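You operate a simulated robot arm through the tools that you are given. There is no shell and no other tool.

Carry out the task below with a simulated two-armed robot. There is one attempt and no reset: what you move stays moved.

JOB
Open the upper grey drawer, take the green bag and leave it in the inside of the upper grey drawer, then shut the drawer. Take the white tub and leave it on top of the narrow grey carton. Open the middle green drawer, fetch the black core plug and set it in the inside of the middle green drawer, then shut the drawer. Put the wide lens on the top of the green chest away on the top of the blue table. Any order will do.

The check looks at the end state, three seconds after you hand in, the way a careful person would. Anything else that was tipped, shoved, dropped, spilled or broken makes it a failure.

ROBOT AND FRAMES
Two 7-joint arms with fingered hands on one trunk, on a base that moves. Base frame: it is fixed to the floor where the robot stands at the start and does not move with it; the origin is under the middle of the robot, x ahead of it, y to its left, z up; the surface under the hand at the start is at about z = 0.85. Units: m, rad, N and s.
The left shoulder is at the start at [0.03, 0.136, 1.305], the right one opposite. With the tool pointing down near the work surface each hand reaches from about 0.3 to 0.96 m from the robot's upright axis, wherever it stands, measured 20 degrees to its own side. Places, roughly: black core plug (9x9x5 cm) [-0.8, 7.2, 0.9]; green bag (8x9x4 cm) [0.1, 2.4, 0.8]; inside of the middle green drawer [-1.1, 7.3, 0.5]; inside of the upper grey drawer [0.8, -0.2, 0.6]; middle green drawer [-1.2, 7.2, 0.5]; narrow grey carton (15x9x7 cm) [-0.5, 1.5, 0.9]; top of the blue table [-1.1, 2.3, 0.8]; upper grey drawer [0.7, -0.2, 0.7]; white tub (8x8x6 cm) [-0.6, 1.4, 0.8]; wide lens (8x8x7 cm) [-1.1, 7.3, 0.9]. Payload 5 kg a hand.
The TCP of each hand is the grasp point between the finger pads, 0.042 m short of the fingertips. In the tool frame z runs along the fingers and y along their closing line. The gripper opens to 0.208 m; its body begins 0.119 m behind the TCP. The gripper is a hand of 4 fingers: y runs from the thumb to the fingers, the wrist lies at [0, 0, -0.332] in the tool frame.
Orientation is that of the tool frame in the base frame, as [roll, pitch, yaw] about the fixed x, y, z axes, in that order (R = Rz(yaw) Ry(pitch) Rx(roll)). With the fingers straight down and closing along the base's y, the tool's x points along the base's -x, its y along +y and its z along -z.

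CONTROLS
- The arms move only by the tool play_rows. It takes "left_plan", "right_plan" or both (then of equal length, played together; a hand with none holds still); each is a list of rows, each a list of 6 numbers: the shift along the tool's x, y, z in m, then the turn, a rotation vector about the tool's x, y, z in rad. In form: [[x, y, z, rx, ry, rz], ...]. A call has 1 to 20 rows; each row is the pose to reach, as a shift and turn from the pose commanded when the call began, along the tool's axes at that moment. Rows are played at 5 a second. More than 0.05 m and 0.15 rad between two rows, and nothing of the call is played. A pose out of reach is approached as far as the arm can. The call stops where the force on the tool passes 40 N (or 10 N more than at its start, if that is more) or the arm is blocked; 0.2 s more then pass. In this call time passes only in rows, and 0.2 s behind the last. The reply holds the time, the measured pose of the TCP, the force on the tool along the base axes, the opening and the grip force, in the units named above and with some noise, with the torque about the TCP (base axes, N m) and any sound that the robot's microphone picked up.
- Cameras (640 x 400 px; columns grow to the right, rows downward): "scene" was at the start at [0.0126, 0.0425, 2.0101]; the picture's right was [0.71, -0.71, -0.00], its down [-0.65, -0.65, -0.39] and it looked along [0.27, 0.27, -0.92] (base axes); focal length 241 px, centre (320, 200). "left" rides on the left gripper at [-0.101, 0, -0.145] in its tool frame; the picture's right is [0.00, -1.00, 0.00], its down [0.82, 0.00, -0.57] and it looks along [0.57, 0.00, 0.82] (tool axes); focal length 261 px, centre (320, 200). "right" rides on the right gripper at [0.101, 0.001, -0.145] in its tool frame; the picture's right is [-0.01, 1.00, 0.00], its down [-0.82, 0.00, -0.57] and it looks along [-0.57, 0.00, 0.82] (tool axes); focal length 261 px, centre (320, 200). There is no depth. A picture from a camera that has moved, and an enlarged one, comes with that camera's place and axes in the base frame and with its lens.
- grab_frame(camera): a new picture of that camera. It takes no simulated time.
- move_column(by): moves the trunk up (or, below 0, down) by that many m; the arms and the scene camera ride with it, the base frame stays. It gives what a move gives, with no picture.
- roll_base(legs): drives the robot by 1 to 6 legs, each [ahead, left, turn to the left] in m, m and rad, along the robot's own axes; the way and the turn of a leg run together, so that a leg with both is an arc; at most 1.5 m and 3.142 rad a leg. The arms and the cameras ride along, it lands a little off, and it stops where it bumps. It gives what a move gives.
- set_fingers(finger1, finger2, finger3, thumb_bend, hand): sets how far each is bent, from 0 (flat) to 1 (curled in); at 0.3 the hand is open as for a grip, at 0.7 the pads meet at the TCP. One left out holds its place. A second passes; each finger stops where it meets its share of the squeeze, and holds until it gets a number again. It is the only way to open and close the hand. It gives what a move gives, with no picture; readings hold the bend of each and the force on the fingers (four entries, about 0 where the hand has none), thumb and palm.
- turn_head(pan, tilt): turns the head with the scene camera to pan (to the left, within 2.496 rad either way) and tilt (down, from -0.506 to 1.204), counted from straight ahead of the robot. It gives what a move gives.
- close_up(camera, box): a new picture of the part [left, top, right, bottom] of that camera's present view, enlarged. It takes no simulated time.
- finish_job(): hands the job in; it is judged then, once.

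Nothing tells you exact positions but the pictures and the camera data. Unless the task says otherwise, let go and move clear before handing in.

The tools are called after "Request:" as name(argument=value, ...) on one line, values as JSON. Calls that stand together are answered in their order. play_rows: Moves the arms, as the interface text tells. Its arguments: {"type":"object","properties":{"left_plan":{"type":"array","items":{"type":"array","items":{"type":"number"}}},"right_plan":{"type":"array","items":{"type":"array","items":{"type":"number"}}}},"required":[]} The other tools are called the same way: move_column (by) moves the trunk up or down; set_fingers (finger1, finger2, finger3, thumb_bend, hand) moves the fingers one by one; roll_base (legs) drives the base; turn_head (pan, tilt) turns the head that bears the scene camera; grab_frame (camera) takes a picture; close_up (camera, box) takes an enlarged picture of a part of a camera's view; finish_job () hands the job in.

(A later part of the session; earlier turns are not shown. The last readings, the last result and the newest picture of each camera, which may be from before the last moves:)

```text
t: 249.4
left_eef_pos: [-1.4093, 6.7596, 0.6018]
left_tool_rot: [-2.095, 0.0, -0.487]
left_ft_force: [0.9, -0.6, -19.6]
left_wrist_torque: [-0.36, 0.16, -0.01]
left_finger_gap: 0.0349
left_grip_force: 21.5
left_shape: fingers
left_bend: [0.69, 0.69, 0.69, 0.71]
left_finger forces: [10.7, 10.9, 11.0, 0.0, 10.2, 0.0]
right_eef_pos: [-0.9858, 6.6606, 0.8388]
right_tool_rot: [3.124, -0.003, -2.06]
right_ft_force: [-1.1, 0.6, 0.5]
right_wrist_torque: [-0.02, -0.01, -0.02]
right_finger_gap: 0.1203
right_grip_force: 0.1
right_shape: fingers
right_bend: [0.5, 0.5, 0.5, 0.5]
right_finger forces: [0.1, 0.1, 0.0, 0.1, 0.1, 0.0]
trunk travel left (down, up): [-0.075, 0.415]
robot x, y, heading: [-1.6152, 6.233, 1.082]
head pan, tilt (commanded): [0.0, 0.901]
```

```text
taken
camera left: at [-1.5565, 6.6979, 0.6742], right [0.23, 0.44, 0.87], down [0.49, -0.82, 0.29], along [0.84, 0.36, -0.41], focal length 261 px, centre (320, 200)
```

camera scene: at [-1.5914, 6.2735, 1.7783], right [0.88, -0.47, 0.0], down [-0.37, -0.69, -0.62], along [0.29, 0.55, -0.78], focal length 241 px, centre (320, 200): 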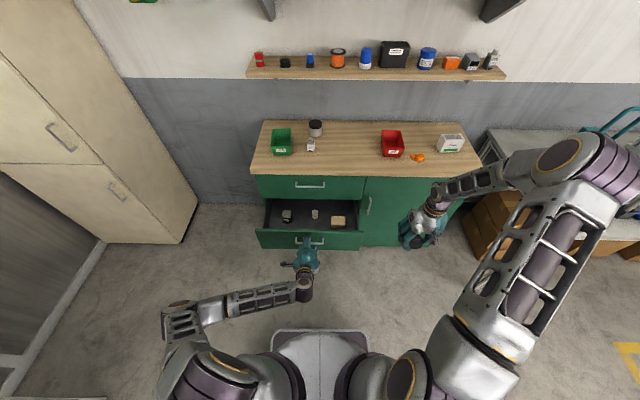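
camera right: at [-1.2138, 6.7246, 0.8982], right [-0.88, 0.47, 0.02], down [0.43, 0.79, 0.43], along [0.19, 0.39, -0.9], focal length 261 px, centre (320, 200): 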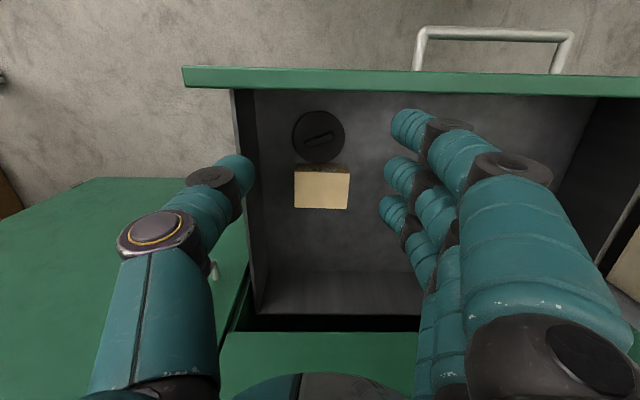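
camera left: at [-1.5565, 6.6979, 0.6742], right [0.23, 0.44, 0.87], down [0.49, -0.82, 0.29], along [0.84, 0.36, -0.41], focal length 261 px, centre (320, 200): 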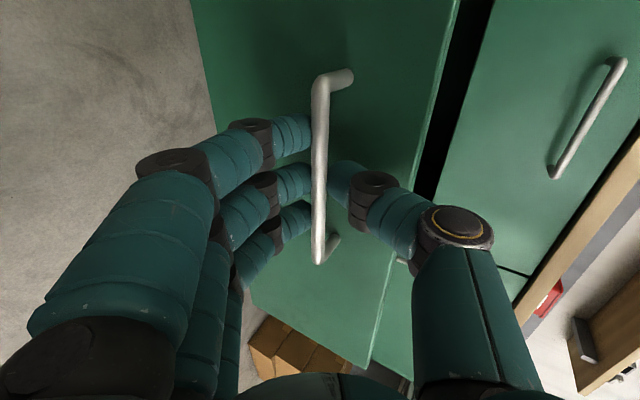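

Handle gripped. I'll push the drawer in slowly.

Request:
play_rows(left_plan=[[0.0004, -0.008, 0.0182, 0, 0, 0], [0.0008, -0.018, 0.0355, 0, 0, 0], [0.0012, -0.028, 0.0528, 0, 0, 0], [0.0016, -0.038, 0.0702, 0, 0, 0], [0.002, -0.048, 0.0875, 0, 0, 0], [0.0024, -0.058, 0.1048, 0, 0, 0], [0.0028, -0.068, 0.1221, 0, 0, 0], [0.0032, -0.078, 0.1394, 0, 0, 0], [0.0038, -0.088, 0.1567, 0, 0, 0], [0.0044, -0.098, 0.1741, 0, 0, 0], [0.005, -0.108, 0.1914, 0, 0, 0], [0.0056, -0.118, 0.2087, 0, 0, 0], [0.0062, -0.128, 0.226, 0, 0, 0], [0.0067, -0.138, 0.2433, 0, 0, 0]])

Request:
close_up(camera="scene", box=[230, 160, 390, 280])

```text
t: 252.4
left_eef_pos: [-1.2721, 7.0053, 0.601]
left_tool_rot: [-2.092, -0.002, -0.489]
left_ft_force: [3.6, 0.6, -19.5]
left_wrist_torque: [-0.36, 0.13, -0.05]
left_finger_gap: 0.0348
left_grip_force: 20.2
left_shape: fingers
left_bend: [0.69, 0.69, 0.69, 0.69]
left_finger forces: [9.6, 9.9, 10.1, 0.0, 10.1, 0.0]
right_eef_pos: [-0.9864, 6.6601, 0.8389]
right_tool_rot: [3.124, -0.004, -2.058]
right_ft_force: [-0.8, 0.8, -0.6]
right_wrist_torque: [-0.04, -0.01, -0.01]
right_finger_gap: 0.1206
right_grip_force: 0.0
right_shape: fingers
right_bend: [0.5, 0.5, 0.5, 0.5]
right_finger forces: [0.0, 0.0, 0.1, 0.0, 0.0, 0.0]
trunk travel left (down, up): [-0.075, 0.415]
robot x, y, heading: [-1.6142, 6.2319, 1.081]
head pan, tilt (commanded): [0.0, 0.901]
```

```text
3.33 times, centred on (310, 220) of scene
camera zoom: at [-1.5904, 6.2753, 1.7782], right [0.88, -0.47, 0.0], down [-0.37, -0.69, -0.62], along [0.29, 0.55, -0.78], focal length 803 px, centre (353, 133)
```

zoom: 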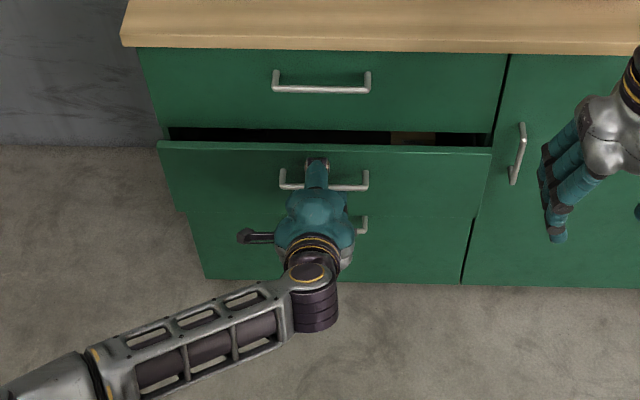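

About 3.7 cm remain. I'll push it home gently.

Request:
play_rows(left_plan=[[0.0003, -0.004, 0.0093, 0, 0, 0], [0.0006, -0.009, 0.0178, 0, 0, 0], [0.001, -0.014, 0.0265, 0, 0, 0], [0.0012, -0.017, 0.0317, 0, 0, 0], [0.0014, -0.019, 0.0351, 0, 0, 0], [0.0015, -0.0205, 0.0377, 0, 0, 0]])

Request:
close_up(camera="scene", box=[230, 160, 390, 280])

```text
t: 253.8
left_eef_pos: [-1.2504, 7.0429, 0.6008]
left_tool_rot: [-2.094, -0.001, -0.489]
left_ft_force: [-4.5, -4.5, -9.9]
left_wrist_torque: [-0.19, 0.15, 0.01]
left_finger_gap: 0.0343
left_grip_force: 18.7
left_shape: fingers
left_bend: [0.69, 0.69, 0.69, 0.69]
left_finger forces: [8.6, 8.5, 8.6, 0.0, 12.1, 0.1]
right_eef_pos: [-0.9864, 6.66, 0.8402]
right_tool_rot: [3.124, -0.002, -2.058]
right_ft_force: [-0.1, 0.3, -0.7]
right_wrist_torque: [0.05, -0.01, 0.0]
right_finger_gap: 0.1208
right_grip_force: 0.1
right_shape: fingers
right_bend: [0.5, 0.5, 0.5, 0.5]
right_finger forces: [0.1, 0.1, 0.0, 0.0, 0.0, 0.0]
trunk travel left (down, up): [-0.075, 0.415]
robot x, y, heading: [-1.616, 6.2331, 1.085]
head pan, tilt (commanded): [0.0, 0.901]
```

```text
3.33 times, centred on (310, 220) of scene
camera zoom: at [-1.5916, 6.274, 1.7783], right [0.88, -0.47, 0.0], down [-0.37, -0.69, -0.62], along [0.29, 0.55, -0.78], focal length 803 px, centre (353, 133)
```

zoom: 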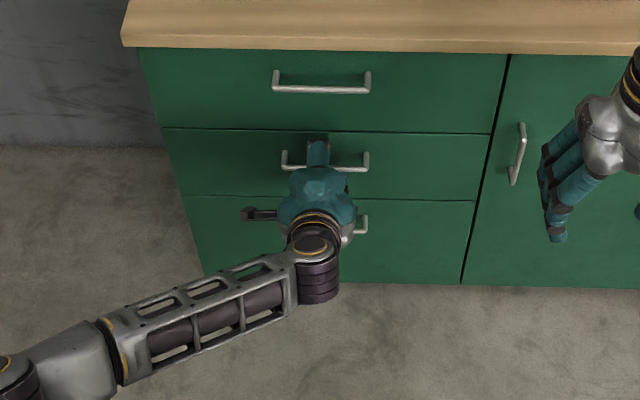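

It looks shut. One more small push confirms the stop, then I'll open the hand.

Request:
play_rows(left_plan=[[0, -0.002, 0.0035, 0, 0, 0], [0, -0.004, 0.007, 0, 0, 0]])

Request:
set_fingers(hand="left", finger1=0.5, finger2=0.5, finger3=0.5, thumb_bend=0.64)

```text
t: 254.4
left_eef_pos: [-1.2448, 7.0503, 0.6001]
left_tool_rot: [-2.095, 0.001, -0.49]
left_ft_force: [-1.3, -3.8, -21.5]
left_wrist_torque: [-0.33, 0.17, -0.01]
left_finger_gap: 0.0305
left_grip_force: 12.3
left_shape: fingers
left_bend: [0.71, 0.71, 0.71, 0.71]
left_finger forces: [7.4, 7.3, 6.9, 0.0, 3.5, 0.1]
right_eef_pos: [-0.9859, 6.66, 0.8391]
right_tool_rot: [3.123, -0.002, -2.058]
right_ft_force: [-0.4, -0.5, 0.3]
right_wrist_torque: [0.04, -0.03, 0.02]
right_finger_gap: 0.1202
right_grip_force: 0.1
right_shape: fingers
right_bend: [0.5, 0.5, 0.5, 0.5]
right_finger forces: [0.1, 0.0, 0.0, 0.1, 0.1, 0.1]
trunk travel left (down, up): [-0.075, 0.415]
robot x, y, heading: [-1.6169, 6.2363, 1.079]
head pan, tilt (commanded): [0.0, 0.901]
```

```text
t: 255.4
left_eef_pos: [-1.2456, 7.0504, 0.6028]
left_tool_rot: [-2.091, 0.0, -0.492]
left_ft_force: [-10.8, -19.9, 4.7]
left_wrist_torque: [0.01, -0.1, -0.22]
left_finger_gap: 0.0724
left_grip_force: 11.1
left_shape: fingers
left_bend: [0.5, 0.5, 0.5, 0.68]
left_finger forces: [0.0, 0.1, 0.0, 0.1, 21.9, 0.0]
right_eef_pos: [-0.9873, 6.6587, 0.8417]
right_tool_rot: [3.124, -0.001, -2.06]
right_ft_force: [0.8, -0.8, 1.5]
right_wrist_torque: [0.03, -0.03, 0.01]
right_finger_gap: 0.1204
right_grip_force: 0.1
right_shape: fingers
right_bend: [0.5, 0.5, 0.5, 0.5]
right_finger forces: [0.0, 0.1, 0.0, 0.0, 0.0, 0.0]
trunk travel left (down, up): [-0.075, 0.415]
robot x, y, heading: [-1.6183, 6.2334, 1.085]
head pan, tilt (commanded): [0.0, 0.901]
```

Same signature as with the grey drawer: it's seated. I'll back the left hand away and verify.

Request:
play_rows(left_plan=[[0, 0, -0.015, 0, 0, 0], [0, 0, -0.035, 0, 0, 0], [0, 0, -0.06, 0, 0, 0], [0, 0, -0.09, 0, 0, 0], [0, 0, -0.13, 0, 0, 0], [0, 0, -0.17, 0, 0, 0]])

Request:
grab_frame(camera="left")

Request:
close_up(camera="scene", box=[230, 100, 430, 250])

```text
t: 256.8
left_eef_pos: [-1.3165, 6.9203, 0.6874]
left_tool_rot: [-2.091, -0.001, -0.488]
left_ft_force: [0.9, -0.3, 0.9]
left_wrist_torque: [-0.03, 0.01, -0.02]
left_finger_gap: 0.0851
left_grip_force: 0.1
left_shape: fingers
left_bend: [0.5, 0.5, 0.5, 0.64]
left_finger forces: [0.1, 0.0, 0.0, 0.0, 0.0, 0.0]
right_eef_pos: [-0.9869, 6.6603, 0.8399]
right_tool_rot: [3.126, -0.003, -2.061]
right_ft_force: [-0.2, -0.2, 0.3]
right_wrist_torque: [0.03, -0.01, 0.02]
right_finger_gap: 0.1207
right_grip_force: 0.0
right_shape: fingers
right_bend: [0.5, 0.5, 0.5, 0.5]
right_finger forces: [0.0, 0.1, 0.1, 0.0, 0.0, 0.0]
trunk travel left (down, up): [-0.075, 0.415]
robot x, y, heading: [-1.6156, 6.2304, 1.08]
head pan, tilt (commanded): [0.0, 0.901]
```

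```text
taken
camera left: at [-1.4637, 6.8567, 0.7597], right [0.23, 0.44, 0.87], down [0.49, -0.82, 0.29], along [0.84, 0.36, -0.41], focal length 261 px, centre (320, 200)
```

left: 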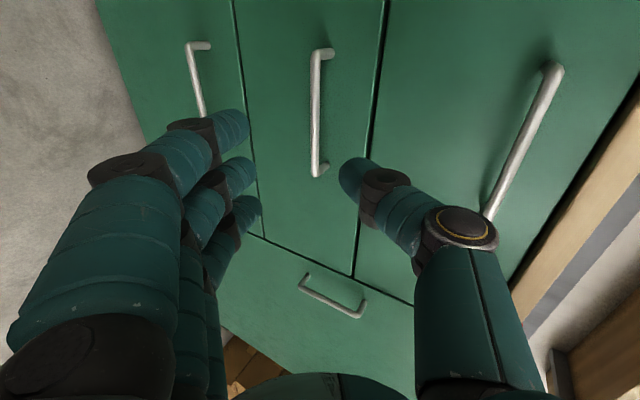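

```text
2.67 times, centred on (330, 175) of scene
camera zoom: at [-1.5919, 6.273, 1.7784], right [0.88, -0.47, 0.0], down [-0.37, -0.69, -0.62], along [0.29, 0.55, -0.78], focal length 642 px, centre (293, 267)
```

zoom: 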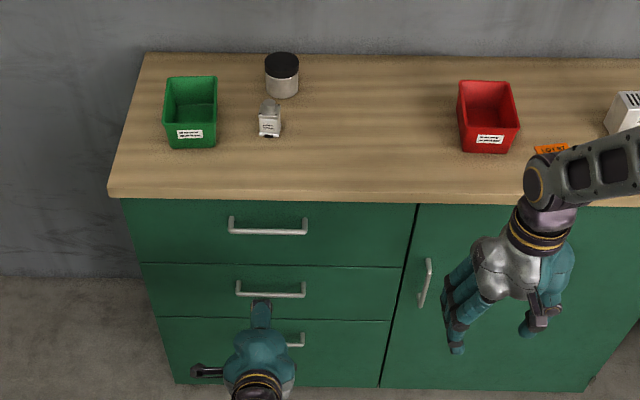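

The middle green drawer is shut with the plug inside. Next is the lens; I'll tuck the left hand back, then raise the trunk.

Request:
play_rows(left_plan=[[-0.027, 0, -0.03, 0, 0, 0], [-0.054, 0, -0.06, 0, 0, 0], [-0.081, 0, -0.09, 0, 0, 0], [-0.108, 0, -0.12, 0, 0, 0], [-0.135, 0, -0.15, 0, 0, 0], [-0.162, 0, -0.175, 0, 0, 0], [-0.189, 0, -0.2, 0, 0, 0], [-0.216, 0, -0.225, 0, 0, 0], [-0.243, 0, -0.25, 0, 0, 0], [-0.27, 0, -0.27, 0, 0, 0]])

Request:
move_column(by=0.27)

```text
t: 259.0
left_eef_pos: [-1.6652, 6.8485, 0.8126]
left_tool_rot: [-2.09, -0.001, -0.491]
left_ft_force: [-0.3, -1.7, -0.1]
left_wrist_torque: [0.01, 0.0, 0.02]
left_finger_gap: 0.0852
left_grip_force: 0.1
left_shape: fingers
left_bend: [0.5, 0.5, 0.5, 0.64]
left_finger forces: [0.0, 0.1, 0.0, 0.1, 0.1, 0.0]
left hand out of reach, approached as far as the arm can: row 9, 10
right_eef_pos: [-0.9864, 6.6587, 0.841]
right_tool_rot: [3.127, -0.001, -2.059]
right_ft_force: [0.3, -0.1, 0.9]
right_wrist_torque: [0.04, 0.01, 0.01]
right_finger_gap: 0.1206
right_grip_force: 0.0
right_shape: fingers
right_bend: [0.5, 0.5, 0.5, 0.5]
right_finger forces: [0.0, 0.0, 0.1, 0.0, 0.0, 0.0]
trunk travel left (down, up): [-0.075, 0.415]
robot x, y, heading: [-1.6125, 6.2313, 1.08]
head pan, tilt (commanded): [0.0, 0.901]
```

```text
t: 261.7
left_eef_pos: [-1.6665, 6.8506, 1.0811]
left_tool_rot: [-2.091, -0.001, -0.491]
left_ft_force: [-0.6, -0.2, 0.7]
left_wrist_torque: [-0.03, -0.03, 0.01]
left_finger_gap: 0.0851
left_grip_force: 0.0
left_shape: fingers
left_bend: [0.5, 0.5, 0.5, 0.64]
left_finger forces: [0.0, 0.0, 0.1, 0.0, 0.0, 0.0]
right_eef_pos: [-0.9871, 6.6601, 1.11]
right_tool_rot: [3.125, -0.003, -2.059]
right_ft_force: [0.6, -0.2, -0.6]
right_wrist_torque: [0.0, 0.02, 0.01]
right_finger_gap: 0.1208
right_grip_force: 0.1
right_shape: fingers
right_bend: [0.5, 0.5, 0.5, 0.5]
right_finger forces: [0.0, 0.0, 0.0, 0.0, 0.0, 0.0]
trunk travel left (down, up): [-0.345, 0.145]
robot x, y, heading: [-1.6112, 6.2306, 1.082]
head pan, tilt (commanded): [0.0, 0.901]
```

Both hands are high and clear. I'll shift left and forward to reach the lens.

Request:
roll_base(legs=[[0, 0.15, 0], [0.32, 0, 0]])

Request:
turn_head(pan=0.0, tilt=0.8)

Request:
grab_frame(camera="scene")

Request:
grab_frame(camera="right")

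```text
t: 264.8
left_eef_pos: [-1.6466, 7.206, 1.0819]
left_tool_rot: [-2.091, -0.002, -0.491]
left_ft_force: [1.0, 0.8, 0.9]
left_wrist_torque: [0.0, 0.02, -0.02]
left_finger_gap: 0.0851
left_grip_force: 0.1
left_shape: fingers
left_bend: [0.5, 0.5, 0.5, 0.64]
left_finger forces: [0.0, 0.0, 0.0, 0.0, 0.0, 0.1]
right_eef_pos: [-0.9669, 7.0149, 1.1098]
right_tool_rot: [3.123, -0.006, -2.061]
right_ft_force: [0.5, 0.0, -0.7]
right_wrist_torque: [-0.09, 0.04, 0.01]
right_finger_gap: 0.1204
right_grip_force: 0.1
right_shape: fingers
right_bend: [0.5, 0.5, 0.5, 0.5]
right_finger forces: [0.0, 0.0, 0.0, 0.0, 0.0, 0.0]
trunk travel left (down, up): [-0.345, 0.145]
robot x, y, heading: [-1.5977, 6.587, 1.074]
head pan, tilt (commanded): [0.0, 0.901]
```

```text
t: 265.5
left_eef_pos: [-1.646, 7.2057, 1.0813]
left_tool_rot: [-2.091, -0.003, -0.493]
left_ft_force: [-1.3, 0.3, -0.2]
left_wrist_torque: [-0.03, -0.02, -0.03]
left_finger_gap: 0.0854
left_grip_force: 0.0
left_shape: fingers
left_bend: [0.5, 0.5, 0.5, 0.64]
left_finger forces: [0.1, 0.1, 0.0, 0.0, 0.1, 0.0]
right_eef_pos: [-0.9661, 7.0136, 1.1104]
right_tool_rot: [3.125, -0.001, -2.061]
right_ft_force: [-0.1, -0.5, 0.2]
right_wrist_torque: [0.01, -0.02, -0.02]
right_finger_gap: 0.1206
right_grip_force: 0.0
right_shape: fingers
right_bend: [0.5, 0.5, 0.5, 0.5]
right_finger forces: [0.0, 0.0, 0.0, 0.0, 0.1, 0.0]
trunk travel left (down, up): [-0.345, 0.145]
robot x, y, heading: [-1.5948, 6.5871, 1.078]
head pan, tilt (commanded): [0.0, 0.799]
```

```text
taken
camera scene: at [-1.5696, 6.6328, 2.0562], right [0.88, -0.47, 0.0], down [-0.34, -0.63, -0.7], along [0.33, 0.61, -0.72], focal length 241 px, centre (320, 200)
```

scene: 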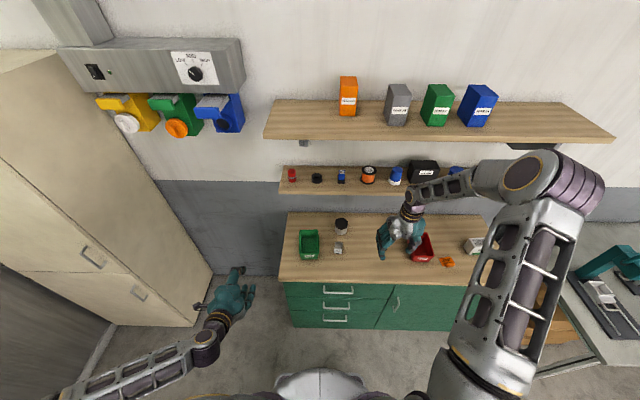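

```text
taken
camera right: at [-1.0134, 6.9241, 1.2549], right [-0.88, 0.47, 0.02], down [0.4, 0.72, 0.57], along [0.26, 0.51, -0.82], focal length 261 px, centre (320, 200)
```

right: 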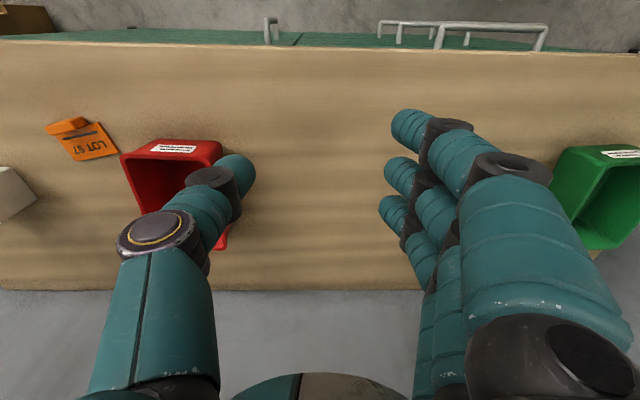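

The lens is about 0.25 m ahead and 0.23 m left of the right hand. I'll tilt the hand forward 30° and bring it behind and above the lens.

Request:
set_fingers(hand="right", finger1=0.48, finger2=0.48, finger3=0.48, thumb_bend=0.48)

Request:
play_rows(right_plan=[[-0.01, 0.03, 0, 0, -0.05, 0], [-0.025, 0.06, 0, 0, -0.1, 0], [-0.045, 0.09, 0, 0, -0.15, 0], [-0.065, 0.12, 0.005, 0, -0.2, 0], [-0.085, 0.15, 0.01, 0, -0.26, 0], [-0.105, 0.175, 0.018, 0, -0.32, 0], [-0.13, 0.195, 0.026, 0, -0.39, 0], [-0.16, 0.215, 0.035, 0, -0.46, 0], [-0.19, 0.231, 0.044, 0, -0.5236, 0]])

Request:
grab_frame(camera="right")

Request:
close_up(camera="scene", box=[270, 150, 430, 250])

```text
t: 266.5
left_eef_pos: [-1.6466, 7.2046, 1.0813]
left_tool_rot: [-2.091, -0.002, -0.492]
left_ft_force: [0.2, 0.4, -0.6]
left_wrist_torque: [-0.03, 0.01, 0.0]
left_finger_gap: 0.0853
left_grip_force: 0.0
left_shape: fingers
left_bend: [0.5, 0.5, 0.5, 0.64]
left_finger forces: [0.0, 0.0, 0.1, 0.1, 0.0, 0.0]
right_eef_pos: [-0.9666, 7.0138, 1.1099]
right_tool_rot: [3.124, -0.001, -2.058]
right_ft_force: [0.5, 0.0, -0.4]
right_wrist_torque: [-0.02, 0.02, -0.02]
right_finger_gap: 0.1299
right_grip_force: 0.1
right_shape: fingers
right_bend: [0.48, 0.48, 0.48, 0.48]
right_finger forces: [0.0, 0.0, 0.0, 0.1, 0.0, 0.0]
trunk travel left (down, up): [-0.345, 0.145]
robot x, y, heading: [-1.5958, 6.5832, 1.078]
head pan, tilt (commanded): [0.0, 0.799]
```

```text
t: 268.5
left_eef_pos: [-1.6461, 7.2056, 1.0806]
left_tool_rot: [-2.092, -0.002, -0.492]
left_ft_force: [-0.3, 0.1, 0.5]
left_wrist_torque: [0.0, -0.05, -0.05]
left_finger_gap: 0.0856
left_grip_force: 0.1
left_shape: fingers
left_bend: [0.5, 0.5, 0.5, 0.64]
left_finger forces: [0.0, 0.0, 0.0, 0.0, 0.1, 0.0]
right_eef_pos: [-1.0793, 7.2915, 1.0696]
right_tool_rot: [3.123, 0.522, -2.07]
right_ft_force: [1.3, 0.5, 0.1]
right_wrist_torque: [-0.08, 0.13, 0.03]
right_finger_gap: 0.1303
right_grip_force: 0.1
right_shape: fingers
right_bend: [0.48, 0.48, 0.48, 0.48]
right_finger forces: [0.0, 0.0, 0.0, 0.0, 0.0, 0.0]
trunk travel left (down, up): [-0.345, 0.145]
robot x, y, heading: [-1.5968, 6.5857, 1.083]
head pan, tilt (commanded): [0.0, 0.799]
```

```text
taken
camera right: at [-1.1565, 7.1498, 1.1449], right [-0.88, 0.47, 0.02], down [0.22, 0.37, 0.9], along [0.42, 0.8, -0.43], focal length 261 px, centre (320, 200)
```

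right: 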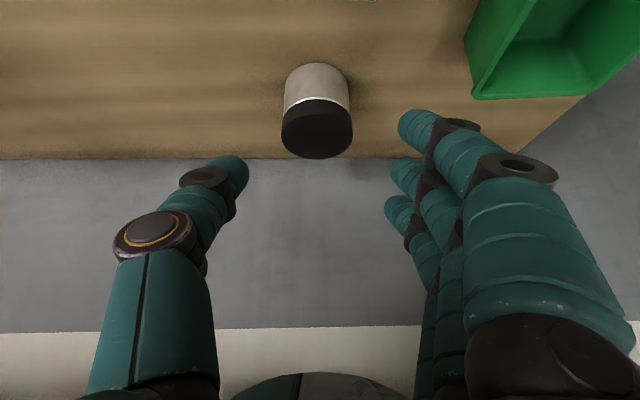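

```text
4.00 times, centred on (350, 200) of scene
camera zoom: at [-1.571, 6.6349, 2.0561], right [0.88, -0.47, 0.0], down [-0.34, -0.63, -0.7], along [0.33, 0.61, -0.72], focal length 964 px, centre (200, 200)
```

zoom: 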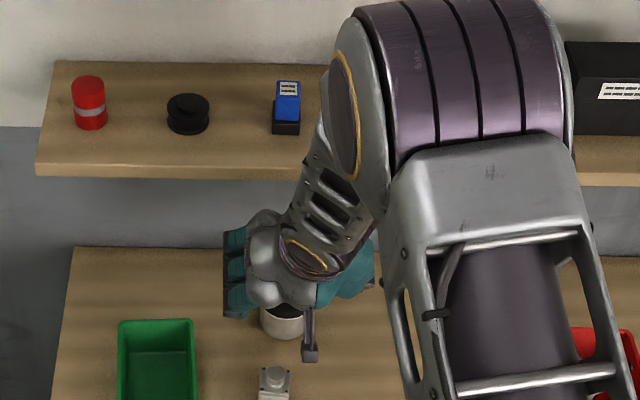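

The lens is centred ahead of the hand. I'll move in along the finger direction.

Request:
play_rows(right_plan=[[0.005, 0, 0.03, 0, 0, 0], [0.012, 0, 0.06, 0, 0, 0], [0.0194, 0, 0.085, 0, 0, 0]])

Request:
grab_frame(camera="right")

```text
t: 269.3
left_eef_pos: [-1.6448, 7.2053, 1.0811]
left_tool_rot: [-2.092, -0.002, -0.492]
left_ft_force: [0.5, -0.2, -0.5]
left_wrist_torque: [-0.03, 0.04, -0.01]
left_finger_gap: 0.0852
left_grip_force: 0.0
left_shape: fingers
left_bend: [0.5, 0.5, 0.5, 0.64]
left_finger forces: [0.0, 0.0, 0.0, 0.0, 0.0, 0.0]
right_eef_pos: [-1.0701, 7.3154, 0.985]
right_tool_rot: [3.123, 0.523, -2.069]
right_ft_force: [-0.2, 1.2, 0.3]
right_wrist_torque: [-0.12, 0.04, -0.02]
right_finger_gap: 0.1303
right_grip_force: 0.1
right_shape: fingers
right_bend: [0.48, 0.48, 0.48, 0.48]
right_finger forces: [0.0, 0.0, 0.0, 0.1, 0.0, 0.1]
trunk travel left (down, up): [-0.345, 0.145]
robot x, y, heading: [-1.5937, 6.5874, 1.08]
head pan, tilt (commanded): [0.0, 0.799]
```

```text
taken
camera right: at [-1.1458, 7.1733, 1.0614], right [-0.88, 0.47, 0.02], down [0.22, 0.37, 0.9], along [0.42, 0.8, -0.43], focal length 261 px, centre (320, 200)
```

right: 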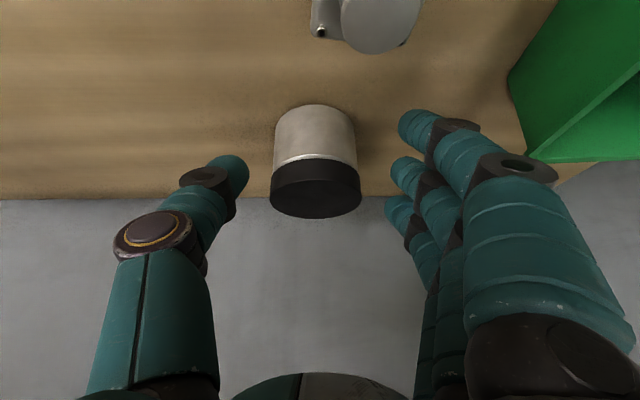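

The lens sits between the fingers; I need about 2.4 cm more depth. I'll advance and then close.

Request:
play_rows(right_plan=[[0, 0, 0.012, 0, 0, 0], [0, 0, 0.023, 0, 0, 0]])

Request:
set_fingers(hand="right", finger1=0.68, finger2=0.68, finger3=0.68, thumb_bend=0.68)

Request:
grab_frame(camera="right")

```text
t: 269.9
left_eef_pos: [-1.6465, 7.2044, 1.0828]
left_tool_rot: [-2.091, -0.003, -0.491]
left_ft_force: [-0.2, -0.5, 0.3]
left_wrist_torque: [0.0, 0.03, 0.0]
left_finger_gap: 0.0853
left_grip_force: 0.1
left_shape: fingers
left_bend: [0.5, 0.5, 0.5, 0.64]
left_finger forces: [0.0, 0.1, 0.0, 0.1, 0.0, 0.1]
right_eef_pos: [-1.0669, 7.3228, 0.9672]
right_tool_rot: [3.125, 0.521, -2.071]
right_ft_force: [-0.5, 0.0, 0.2]
right_wrist_torque: [0.0, -0.03, -0.03]
right_finger_gap: 0.1308
right_grip_force: 0.5
right_shape: fingers
right_bend: [0.48, 0.48, 0.48, 0.48]
right_finger forces: [0.5, 0.0, 0.1, 0.0, 0.1, 0.1]
trunk travel left (down, up): [-0.345, 0.145]
robot x, y, heading: [-1.5911, 6.5868, 1.078]
head pan, tilt (commanded): [0.0, 0.799]
```

```text
t: 270.9
left_eef_pos: [-1.6467, 7.2045, 1.0819]
left_tool_rot: [-2.091, -0.001, -0.492]
left_ft_force: [0.8, -0.6, 0.3]
left_wrist_torque: [0.02, 0.0, 0.01]
left_finger_gap: 0.0853
left_grip_force: 0.1
left_shape: fingers
left_bend: [0.5, 0.5, 0.5, 0.64]
left_finger forces: [0.0, 0.1, 0.0, 0.1, 0.1, 0.0]
right_eef_pos: [-1.0661, 7.324, 0.9653]
right_tool_rot: [3.121, 0.521, -2.07]
right_ft_force: [1.0, -1.5, -0.3]
right_wrist_torque: [-0.04, 0.09, -0.04]
right_finger_gap: 0.0685
right_grip_force: 27.0
right_shape: fingers
right_bend: [0.64, 0.57, 0.6, 0.61]
right_finger forces: [6.0, 11.0, 9.3, 0.0, 27.8, 0.0]
trunk travel left (down, up): [-0.345, 0.145]
robot x, y, heading: [-1.5982, 6.5843, 1.08]
head pan, tilt (commanded): [0.0, 0.799]
```

```text
taken
camera right: at [-1.1416, 7.1823, 1.0415], right [-0.88, 0.47, 0.02], down [0.22, 0.37, 0.9], along [0.42, 0.8, -0.43], focal length 261 px, centre (320, 200)
```

right: 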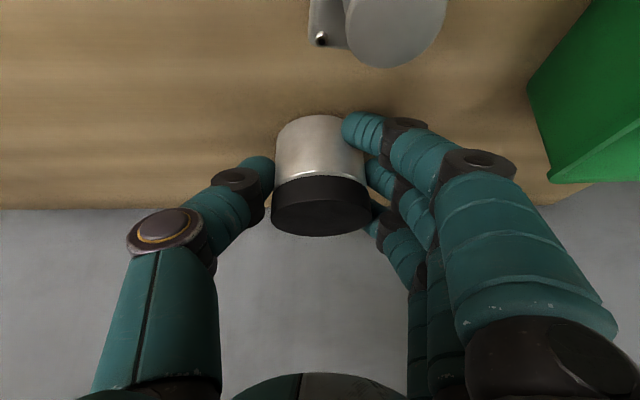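

The lens is gripped on its silver body by all fingers. The small bottle stands just in front, so I'll back out along the hand's own axis, which rises as it retreats.

Request:
play_rows(right_plan=[[0, 0, -0.02, 0, 0, 0], [0, 0, -0.05, 0, 0, 0], [0, 0, -0.08, 0, 0, 0], [0, 0, -0.11, 0, 0, 0], [0, 0, -0.14, 0, 0, 0]])

Request:
grab_frame(camera="right")

Request:
close_up(camera="scene", box=[270, 150, 430, 250])

```text
t: 272.1
left_eef_pos: [-1.6471, 7.2044, 1.0824]
left_tool_rot: [-2.092, -0.002, -0.492]
left_ft_force: [0.5, -0.6, 0.2]
left_wrist_torque: [0.03, -0.03, 0.0]
left_finger_gap: 0.0854
left_grip_force: 0.1
left_shape: fingers
left_bend: [0.5, 0.5, 0.5, 0.64]
left_finger forces: [0.0, 0.0, 0.0, 0.0, 0.0, 0.0]
right_eef_pos: [-1.0971, 7.2599, 1.0895]
right_tool_rot: [3.121, 0.523, -2.07]
right_ft_force: [-0.7, -0.9, -4.2]
right_wrist_torque: [0.03, -0.04, -0.01]
right_finger_gap: 0.0683
right_grip_force: 26.3
right_shape: fingers
right_bend: [0.64, 0.57, 0.6, 0.62]
right_finger forces: [5.2, 11.1, 9.8, 0.0, 26.8, 0.0]
trunk travel left (down, up): [-0.345, 0.145]
robot x, y, heading: [-1.5951, 6.5889, 1.08]
head pan, tilt (commanded): [0.0, 0.799]
```

```text
taken
camera right: at [-1.1736, 7.1187, 1.164], right [-0.88, 0.47, 0.02], down [0.22, 0.37, 0.9], along [0.42, 0.8, -0.43], focal length 261 px, centre (320, 200)
```

right: 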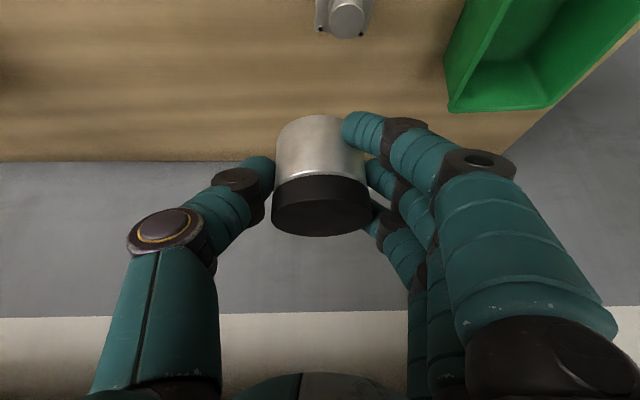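

```text
4.00 times, centred on (350, 200) of scene
camera zoom: at [-1.5705, 6.6315, 2.0563], right [0.88, -0.47, 0.0], down [-0.34, -0.63, -0.7], along [0.33, 0.62, -0.72], focal length 964 px, centre (200, 200)
```

zoom: 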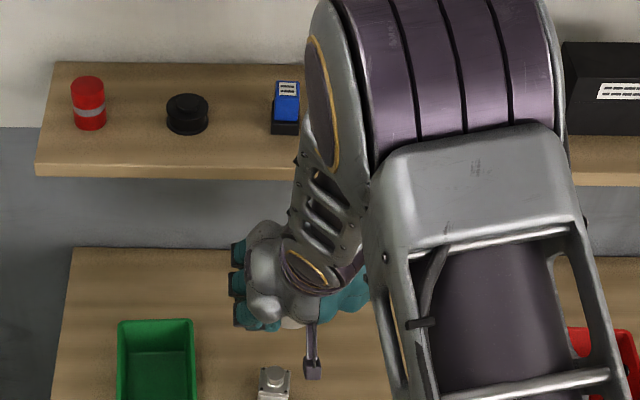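

The lens is safely out and held upright in the tilted hand. I'll pull it in towards me, and then look back over the room to find a way to the blue table.

Request:
play_rows(right_plan=[[0.0347, 0, -0.02, 0, 0, 0], [0.0693, 0, -0.04, 0, 0, 0], [0.104, 0, -0.06, 0, 0, 0], [0.1387, 0, -0.08, 0, 0, 0], [0.1734, 0, -0.0997, 0, 0, 0], [0.208, 0, -0.12, 0, 0, 0]])

Request:
roll_base(legs=[[-0.4, 0, 0]])

Request:
turn_head(pan=-2.45, tilt=0.4)

Request:
grab_frame(camera="scene")

Request:
turn_head(pan=2.45, tilt=0.4)

Request:
grab_frame(camera="scene")

```text
t: 273.5
left_eef_pos: [-1.6472, 7.2038, 1.0825]
left_tool_rot: [-2.091, -0.003, -0.49]
left_ft_force: [-0.9, -0.2, -0.2]
left_wrist_torque: [-0.01, 0.01, -0.05]
left_finger_gap: 0.0854
left_grip_force: 0.1
left_shape: fingers
left_bend: [0.5, 0.5, 0.5, 0.64]
left_finger forces: [0.0, 0.0, 0.1, 0.1, 0.0, 0.0]
right_eef_pos: [-1.2118, 7.0485, 1.0895]
right_tool_rot: [3.122, 0.523, -2.068]
right_ft_force: [-1.0, -0.2, -4.9]
right_wrist_torque: [-0.08, 0.02, -0.03]
right_finger_gap: 0.0683
right_grip_force: 25.9
right_shape: fingers
right_bend: [0.64, 0.57, 0.6, 0.62]
right_finger forces: [5.4, 10.9, 9.8, 0.1, 26.4, 0.0]
trunk travel left (down, up): [-0.345, 0.145]
robot x, y, heading: [-1.594, 6.5874, 1.082]
head pan, tilt (commanded): [0.0, 0.799]
```

```text
t: 276.0
left_eef_pos: [-1.8353, 6.8529, 1.0812]
left_tool_rot: [-2.092, 0.0, -0.489]
left_ft_force: [-0.7, -0.8, 0.2]
left_wrist_torque: [-0.04, -0.03, 0.02]
left_finger_gap: 0.0851
left_grip_force: 0.1
left_shape: fingers
left_bend: [0.5, 0.5, 0.5, 0.64]
left_finger forces: [0.0, 0.1, 0.0, 0.1, 0.0, 0.0]
right_eef_pos: [-1.3978, 6.6965, 1.0887]
right_tool_rot: [3.122, 0.521, -2.069]
right_ft_force: [0.5, -1.0, -5.4]
right_wrist_torque: [-0.04, 0.04, -0.02]
right_finger_gap: 0.0682
right_grip_force: 25.8
right_shape: fingers
right_bend: [0.64, 0.57, 0.6, 0.62]
right_finger forces: [5.3, 10.9, 9.7, 0.1, 26.3, 0.1]
trunk travel left (down, up): [-0.345, 0.145]
robot x, y, heading: [-1.7845, 6.2322, 1.082]
head pan, tilt (commanded): [0.0, 0.799]
```

```text
t: 278.2
left_eef_pos: [-1.8341, 6.8514, 1.0809]
left_tool_rot: [-2.09, -0.001, -0.491]
left_ft_force: [-0.1, 0.2, -0.7]
left_wrist_torque: [0.02, 0.02, -0.01]
left_finger_gap: 0.0852
left_grip_force: 0.0
left_shape: fingers
left_bend: [0.5, 0.5, 0.5, 0.64]
left_finger forces: [0.0, 0.0, 0.0, 0.0, 0.0, 0.0]
right_eef_pos: [-1.3981, 6.6985, 1.0892]
right_tool_rot: [3.124, 0.522, -2.068]
right_ft_force: [0.0, 0.0, -5.2]
right_wrist_torque: [-0.08, 0.04, -0.02]
right_finger_gap: 0.0682
right_grip_force: 26.1
right_shape: fingers
right_bend: [0.64, 0.57, 0.6, 0.62]
right_finger forces: [5.3, 10.9, 9.8, 0.0, 26.3, 0.1]
trunk travel left (down, up): [-0.345, 0.145]
robot x, y, heading: [-1.7843, 6.2319, 1.08]
head pan, tilt (commanded): [-2.45, 0.4]
```

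```text
taken
camera scene: at [-1.7763, 6.1192, 2.0913], right [-0.98, -0.2, 0.0], down [-0.08, 0.38, -0.92], along [0.19, -0.9, -0.39], focal length 241 px, centre (320, 200)
```

scene: 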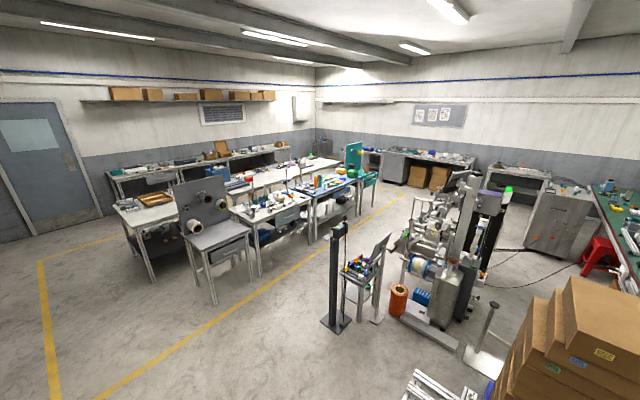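

```text
t: 282.1
left_eef_pos: [-1.8349, 6.8529, 1.0811]
left_tool_rot: [-2.091, 0.0, -0.49]
left_ft_force: [0.3, -0.2, 0.0]
left_wrist_torque: [-0.02, 0.02, -0.03]
left_finger_gap: 0.0853
left_grip_force: 0.0
left_shape: fingers
left_bend: [0.5, 0.5, 0.5, 0.64]
left_finger forces: [0.0, 0.0, 0.0, 0.0, 0.1, 0.0]
right_eef_pos: [-1.3975, 6.6966, 1.0879]
right_tool_rot: [3.122, 0.522, -2.068]
right_ft_force: [-0.2, -0.2, -4.6]
right_wrist_torque: [-0.09, 0.05, 0.03]
right_finger_gap: 0.0683
right_grip_force: 26.0
right_shape: fingers
right_bend: [0.64, 0.57, 0.6, 0.62]
right_finger forces: [5.3, 10.9, 9.6, 0.0, 26.3, 0.0]
trunk travel left (down, up): [-0.345, 0.145]
robot x, y, heading: [-1.7833, 6.2319, 1.08]
head pan, tilt (commanded): [2.45, 0.4]
```

```text
taken
camera scene: at [-1.8807, 6.1746, 2.0913], right [-0.38, 0.92, 0.0], down [0.36, 0.15, -0.92], along [-0.85, -0.35, -0.39], focal length 241 px, centre (320, 200)
```

scene: 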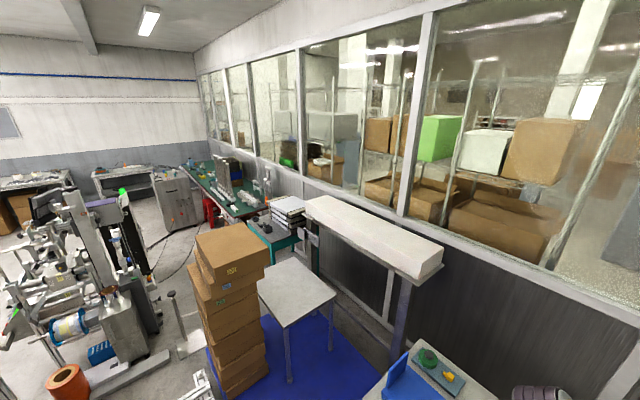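

There's a yellow-marked corridor along the far side of the tables, about 0.95 m wide, that leads to the blue table. Before using it I'll check how far my arms stick out.

Request:
turn_head(pan=1.3, tilt=1.1)

Request:
grab_frame(camera="scene")

Request:
turn_head(pan=-1.0, tilt=0.9)

Request:
grab_frame(camera="scene")

```text
t: 283.5
left_eef_pos: [-1.8349, 6.8528, 1.0813]
left_tool_rot: [-2.092, -0.001, -0.49]
left_ft_force: [0.7, -0.9, -0.7]
left_wrist_torque: [0.01, -0.01, -0.02]
left_finger_gap: 0.0851
left_grip_force: 0.0
left_shape: fingers
left_bend: [0.5, 0.5, 0.5, 0.64]
left_finger forces: [0.0, 0.1, 0.0, 0.0, 0.0, 0.0]
right_eef_pos: [-1.3968, 6.6977, 1.0887]
right_tool_rot: [3.123, 0.521, -2.068]
right_ft_force: [-0.3, -0.6, -5.5]
right_wrist_torque: [-0.09, 0.08, 0.0]
right_finger_gap: 0.0682
right_grip_force: 25.7
right_shape: fingers
right_bend: [0.64, 0.57, 0.6, 0.62]
right_finger forces: [5.3, 10.9, 9.8, 0.0, 26.3, 0.0]
trunk travel left (down, up): [-0.345, 0.145]
robot x, y, heading: [-1.7838, 6.2362, 1.079]
head pan, tilt (commanded): [1.3, 1.1]
```

```text
taken
camera scene: at [-1.8409, 6.2533, 2.0345], right [0.69, 0.73, 0.0], down [0.65, -0.61, -0.45], along [-0.33, 0.31, -0.89], focal length 241 px, centre (320, 200)
```

scene: 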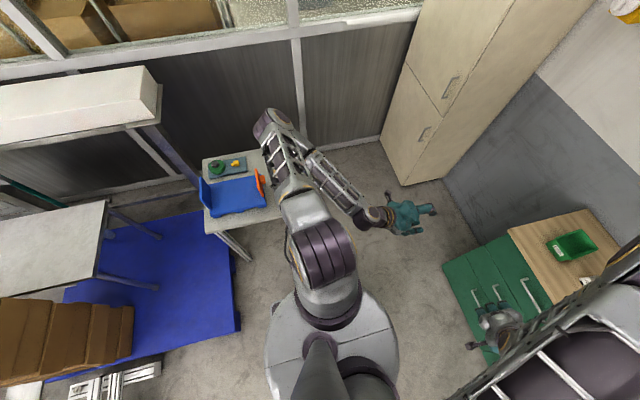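

```text
t: 285.6
left_eef_pos: [-1.8346, 6.8527, 1.0821]
left_tool_rot: [-2.092, -0.002, -0.489]
left_ft_force: [0.1, -0.6, -0.2]
left_wrist_torque: [0.01, -0.04, 0.02]
left_finger_gap: 0.0853
left_grip_force: 0.1
left_shape: fingers
left_bend: [0.5, 0.5, 0.5, 0.64]
left_finger forces: [0.0, 0.0, 0.0, 0.0, 0.1, 0.0]
right_eef_pos: [-1.3966, 6.6977, 1.088]
right_tool_rot: [3.122, 0.522, -2.069]
right_ft_force: [-0.8, 0.3, -6.2]
right_wrist_torque: [-0.14, 0.06, -0.02]
right_finger_gap: 0.0684
right_grip_force: 26.0
right_shape: fingers
right_bend: [0.64, 0.57, 0.6, 0.62]
right_finger forces: [5.3, 10.8, 9.8, 0.0, 26.3, 0.1]
trunk travel left (down, up): [-0.345, 0.145]
robot x, y, heading: [-1.7829, 6.2335, 1.082]
head pan, tilt (commanded): [-1.0, 0.901]
```

```text
taken
camera scene: at [-1.7198, 6.2161, 2.0483], right [0.08, -1.0, 0.0], down [-0.78, -0.06, -0.62], along [0.62, 0.05, -0.78], focal length 241 px, centre (320, 200)
```

scene: 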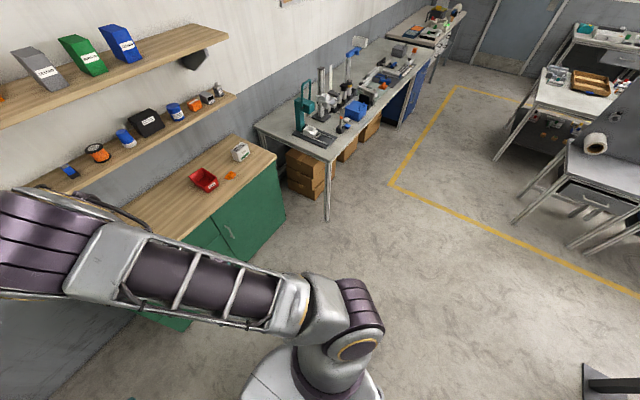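

The left elbow sticks out far to the side in its current pose. I'll turn the left hand back to pointing down, which should bring the elbow in and up.

Request:
play_rows(left_plan=[[0.005, -0.004, -0.002, -0.0583, 0.0583, 0.1009], [0.01, -0.008, -0.004, -0.1165, 0.1165, 0.2018], [0.015, -0.012, -0.006, -0.1748, 0.1748, 0.3027], [0.02, -0.016, -0.008, -0.233, 0.233, 0.4036], [0.025, -0.02, -0.01, -0.2913, 0.2913, 0.5045], [0.03, -0.024, -0.012, -0.3495, 0.3495, 0.6054], [0.035, -0.028, -0.014, -0.4078, 0.4078, 0.7063], [0.04, -0.032, -0.016, -0.466, 0.466, 0.8071], [0.045, -0.036, -0.018, -0.5243, 0.5243, 0.908], [0.05, -0.04, -0.02, -0.5825, 0.5825, 1.0089], [0.055, -0.044, -0.022, -0.6408, 0.6408, 1.1098], [0.06, -0.048, -0.024, -0.699, 0.699, 1.2107], [0.065, -0.05, -0.026, -0.7573, 0.7573, 1.3116], [0.07, -0.05, -0.028, -0.8155, 0.8155, 1.4125]])

Request:
turn_head(pan=1.3, tilt=1.1)

Request:
grab_frame(camera="scene")

```text
t: 288.8
left_eef_pos: [-1.8334, 6.8206, 1.1186]
left_tool_rot: [3.139, -0.043, -1.939]
left_ft_force: [3.8, -0.2, 0.3]
left_wrist_torque: [0.12, 0.48, -0.04]
left_finger_gap: 0.086
left_grip_force: 0.0
left_shape: fingers
left_bend: [0.5, 0.5, 0.5, 0.64]
left_finger forces: [0.0, 0.0, 0.1, 0.0, 0.0, 0.0]
right_eef_pos: [-1.3945, 6.6941, 1.0881]
right_tool_rot: [3.122, 0.521, -2.07]
right_ft_force: [1.6, -1.3, -4.6]
right_wrist_torque: [0.06, 0.14, 0.12]
right_finger_gap: 0.0682
right_grip_force: 26.5
right_shape: fingers
right_bend: [0.64, 0.57, 0.6, 0.62]
right_finger forces: [5.7, 10.8, 9.8, 0.0, 26.8, 0.0]
trunk travel left (down, up): [-0.345, 0.145]
robot x, y, heading: [-1.7812, 6.2303, 1.082]
head pan, tilt (commanded): [-1.0, 0.901]
stopped in row 14 (left hand): the arm was blocked; the commanded pose is now the measured one
```

```text
t: 290.9
left_eef_pos: [-1.8363, 6.8232, 1.1182]
left_tool_rot: [3.138, -0.042, -1.941]
left_ft_force: [0.3, 0.9, -0.8]
left_wrist_torque: [-0.02, 0.0, -0.02]
left_finger_gap: 0.0859
left_grip_force: 0.0
left_shape: fingers
left_bend: [0.5, 0.5, 0.5, 0.64]
left_finger forces: [0.0, 0.0, 0.1, 0.0, 0.1, 0.0]
right_eef_pos: [-1.3992, 6.6983, 1.0876]
right_tool_rot: [3.121, 0.522, -2.069]
right_ft_force: [-0.4, -0.1, -4.9]
right_wrist_torque: [-0.12, 0.07, -0.01]
right_finger_gap: 0.0682
right_grip_force: 26.5
right_shape: fingers
right_bend: [0.64, 0.57, 0.6, 0.62]
right_finger forces: [5.7, 10.8, 9.8, 0.0, 26.6, 0.1]
trunk travel left (down, up): [-0.345, 0.145]
robot x, y, heading: [-1.7826, 6.233, 1.086]
head pan, tilt (commanded): [1.3, 1.1]
```

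```text
taken
camera scene: at [-1.8408, 6.2536, 2.0345], right [0.69, 0.73, 0.0], down [0.65, -0.61, -0.45], along [-0.33, 0.31, -0.89], focal length 241 px, centre (320, 200)
```

scene: 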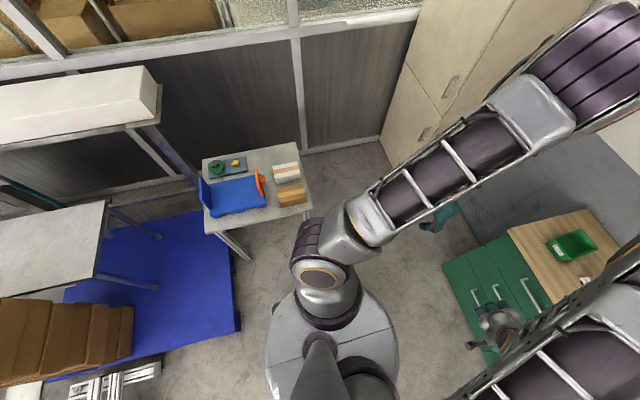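

The left elbow has swung up and forward, though the last step reported a block. I'll check what's near both arms.

Request:
turn_head(pan=0.0, tilt=0.7)

Request:
grab_frame(camera="scene")

Request:
turn_head(pan=0.6, tilt=0.3)

Request:
grab_frame(camera="scene")

```text
t: 292.4
left_eef_pos: [-1.8367, 6.824, 1.1176]
left_tool_rot: [3.139, -0.042, -1.94]
left_ft_force: [-0.2, 1.5, -0.7]
left_wrist_torque: [-0.01, 0.02, 0.03]
left_finger_gap: 0.086
left_grip_force: 0.0
left_shape: fingers
left_bend: [0.5, 0.5, 0.5, 0.64]
left_finger forces: [0.0, 0.0, 0.1, 0.1, 0.0, 0.0]
right_eef_pos: [-1.3982, 6.6983, 1.0881]
right_tool_rot: [3.123, 0.523, -2.067]
right_ft_force: [-0.6, 0.6, -5.1]
right_wrist_torque: [-0.1, 0.03, -0.02]
right_finger_gap: 0.0682
right_grip_force: 25.9
right_shape: fingers
right_bend: [0.64, 0.57, 0.6, 0.62]
right_finger forces: [5.7, 10.7, 9.7, 0.1, 26.6, 0.1]
trunk travel left (down, up): [-0.345, 0.145]
robot x, y, heading: [-1.7851, 6.2354, 1.084]
head pan, tilt (commanded): [0.0, 0.7]
```

```text
taken
camera scene: at [-1.7551, 6.2851, 2.0644], right [0.88, -0.47, 0.0], down [-0.3, -0.57, -0.76], along [0.36, 0.68, -0.64], focal length 241 px, centre (320, 200)
```

scene: 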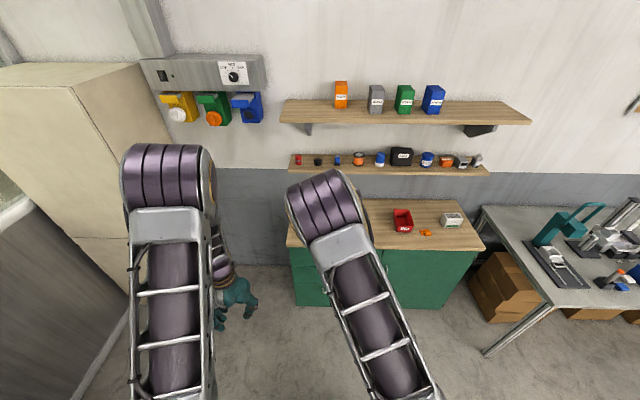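

```text
t: 293.4
left_eef_pos: [-1.837, 6.822, 1.1184]
left_tool_rot: [3.14, -0.042, -1.942]
left_ft_force: [0.5, -0.8, -1.0]
left_wrist_torque: [0.0, 0.02, -0.02]
left_finger_gap: 0.0861
left_grip_force: 0.0
left_shape: fingers
left_bend: [0.5, 0.5, 0.5, 0.64]
left_finger forces: [0.1, 0.1, 0.0, 0.0, 0.0, 0.1]
right_eef_pos: [-1.3979, 6.6977, 1.0886]
right_tool_rot: [3.123, 0.522, -2.068]
right_ft_force: [0.3, 0.1, -4.7]
right_wrist_torque: [-0.06, 0.05, 0.01]
right_finger_gap: 0.0682
right_grip_force: 26.5
right_shape: fingers
right_bend: [0.64, 0.57, 0.6, 0.62]
right_finger forces: [5.5, 10.7, 9.7, 0.0, 26.5, 0.0]
trunk travel left (down, up): [-0.345, 0.145]
robot x, y, heading: [-1.7808, 6.2337, 1.081]
head pan, tilt (commanded): [0.6, 0.3]
```

```text
taken
camera scene: at [-1.8053, 6.3029, 2.1005], right [0.99, 0.11, 0.0], down [0.03, -0.29, -0.95], along [-0.11, 0.95, -0.3], focal length 241 px, centre (320, 200)
```

scene: 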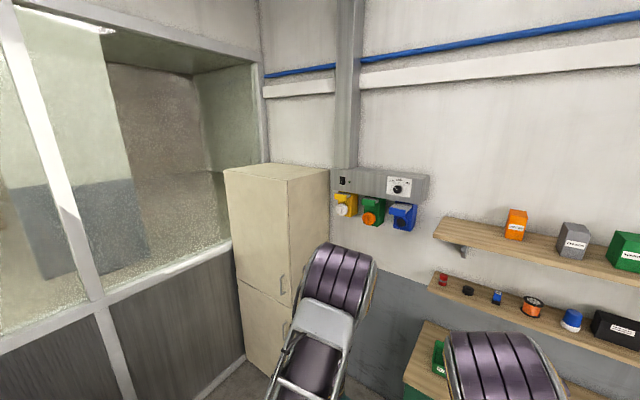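

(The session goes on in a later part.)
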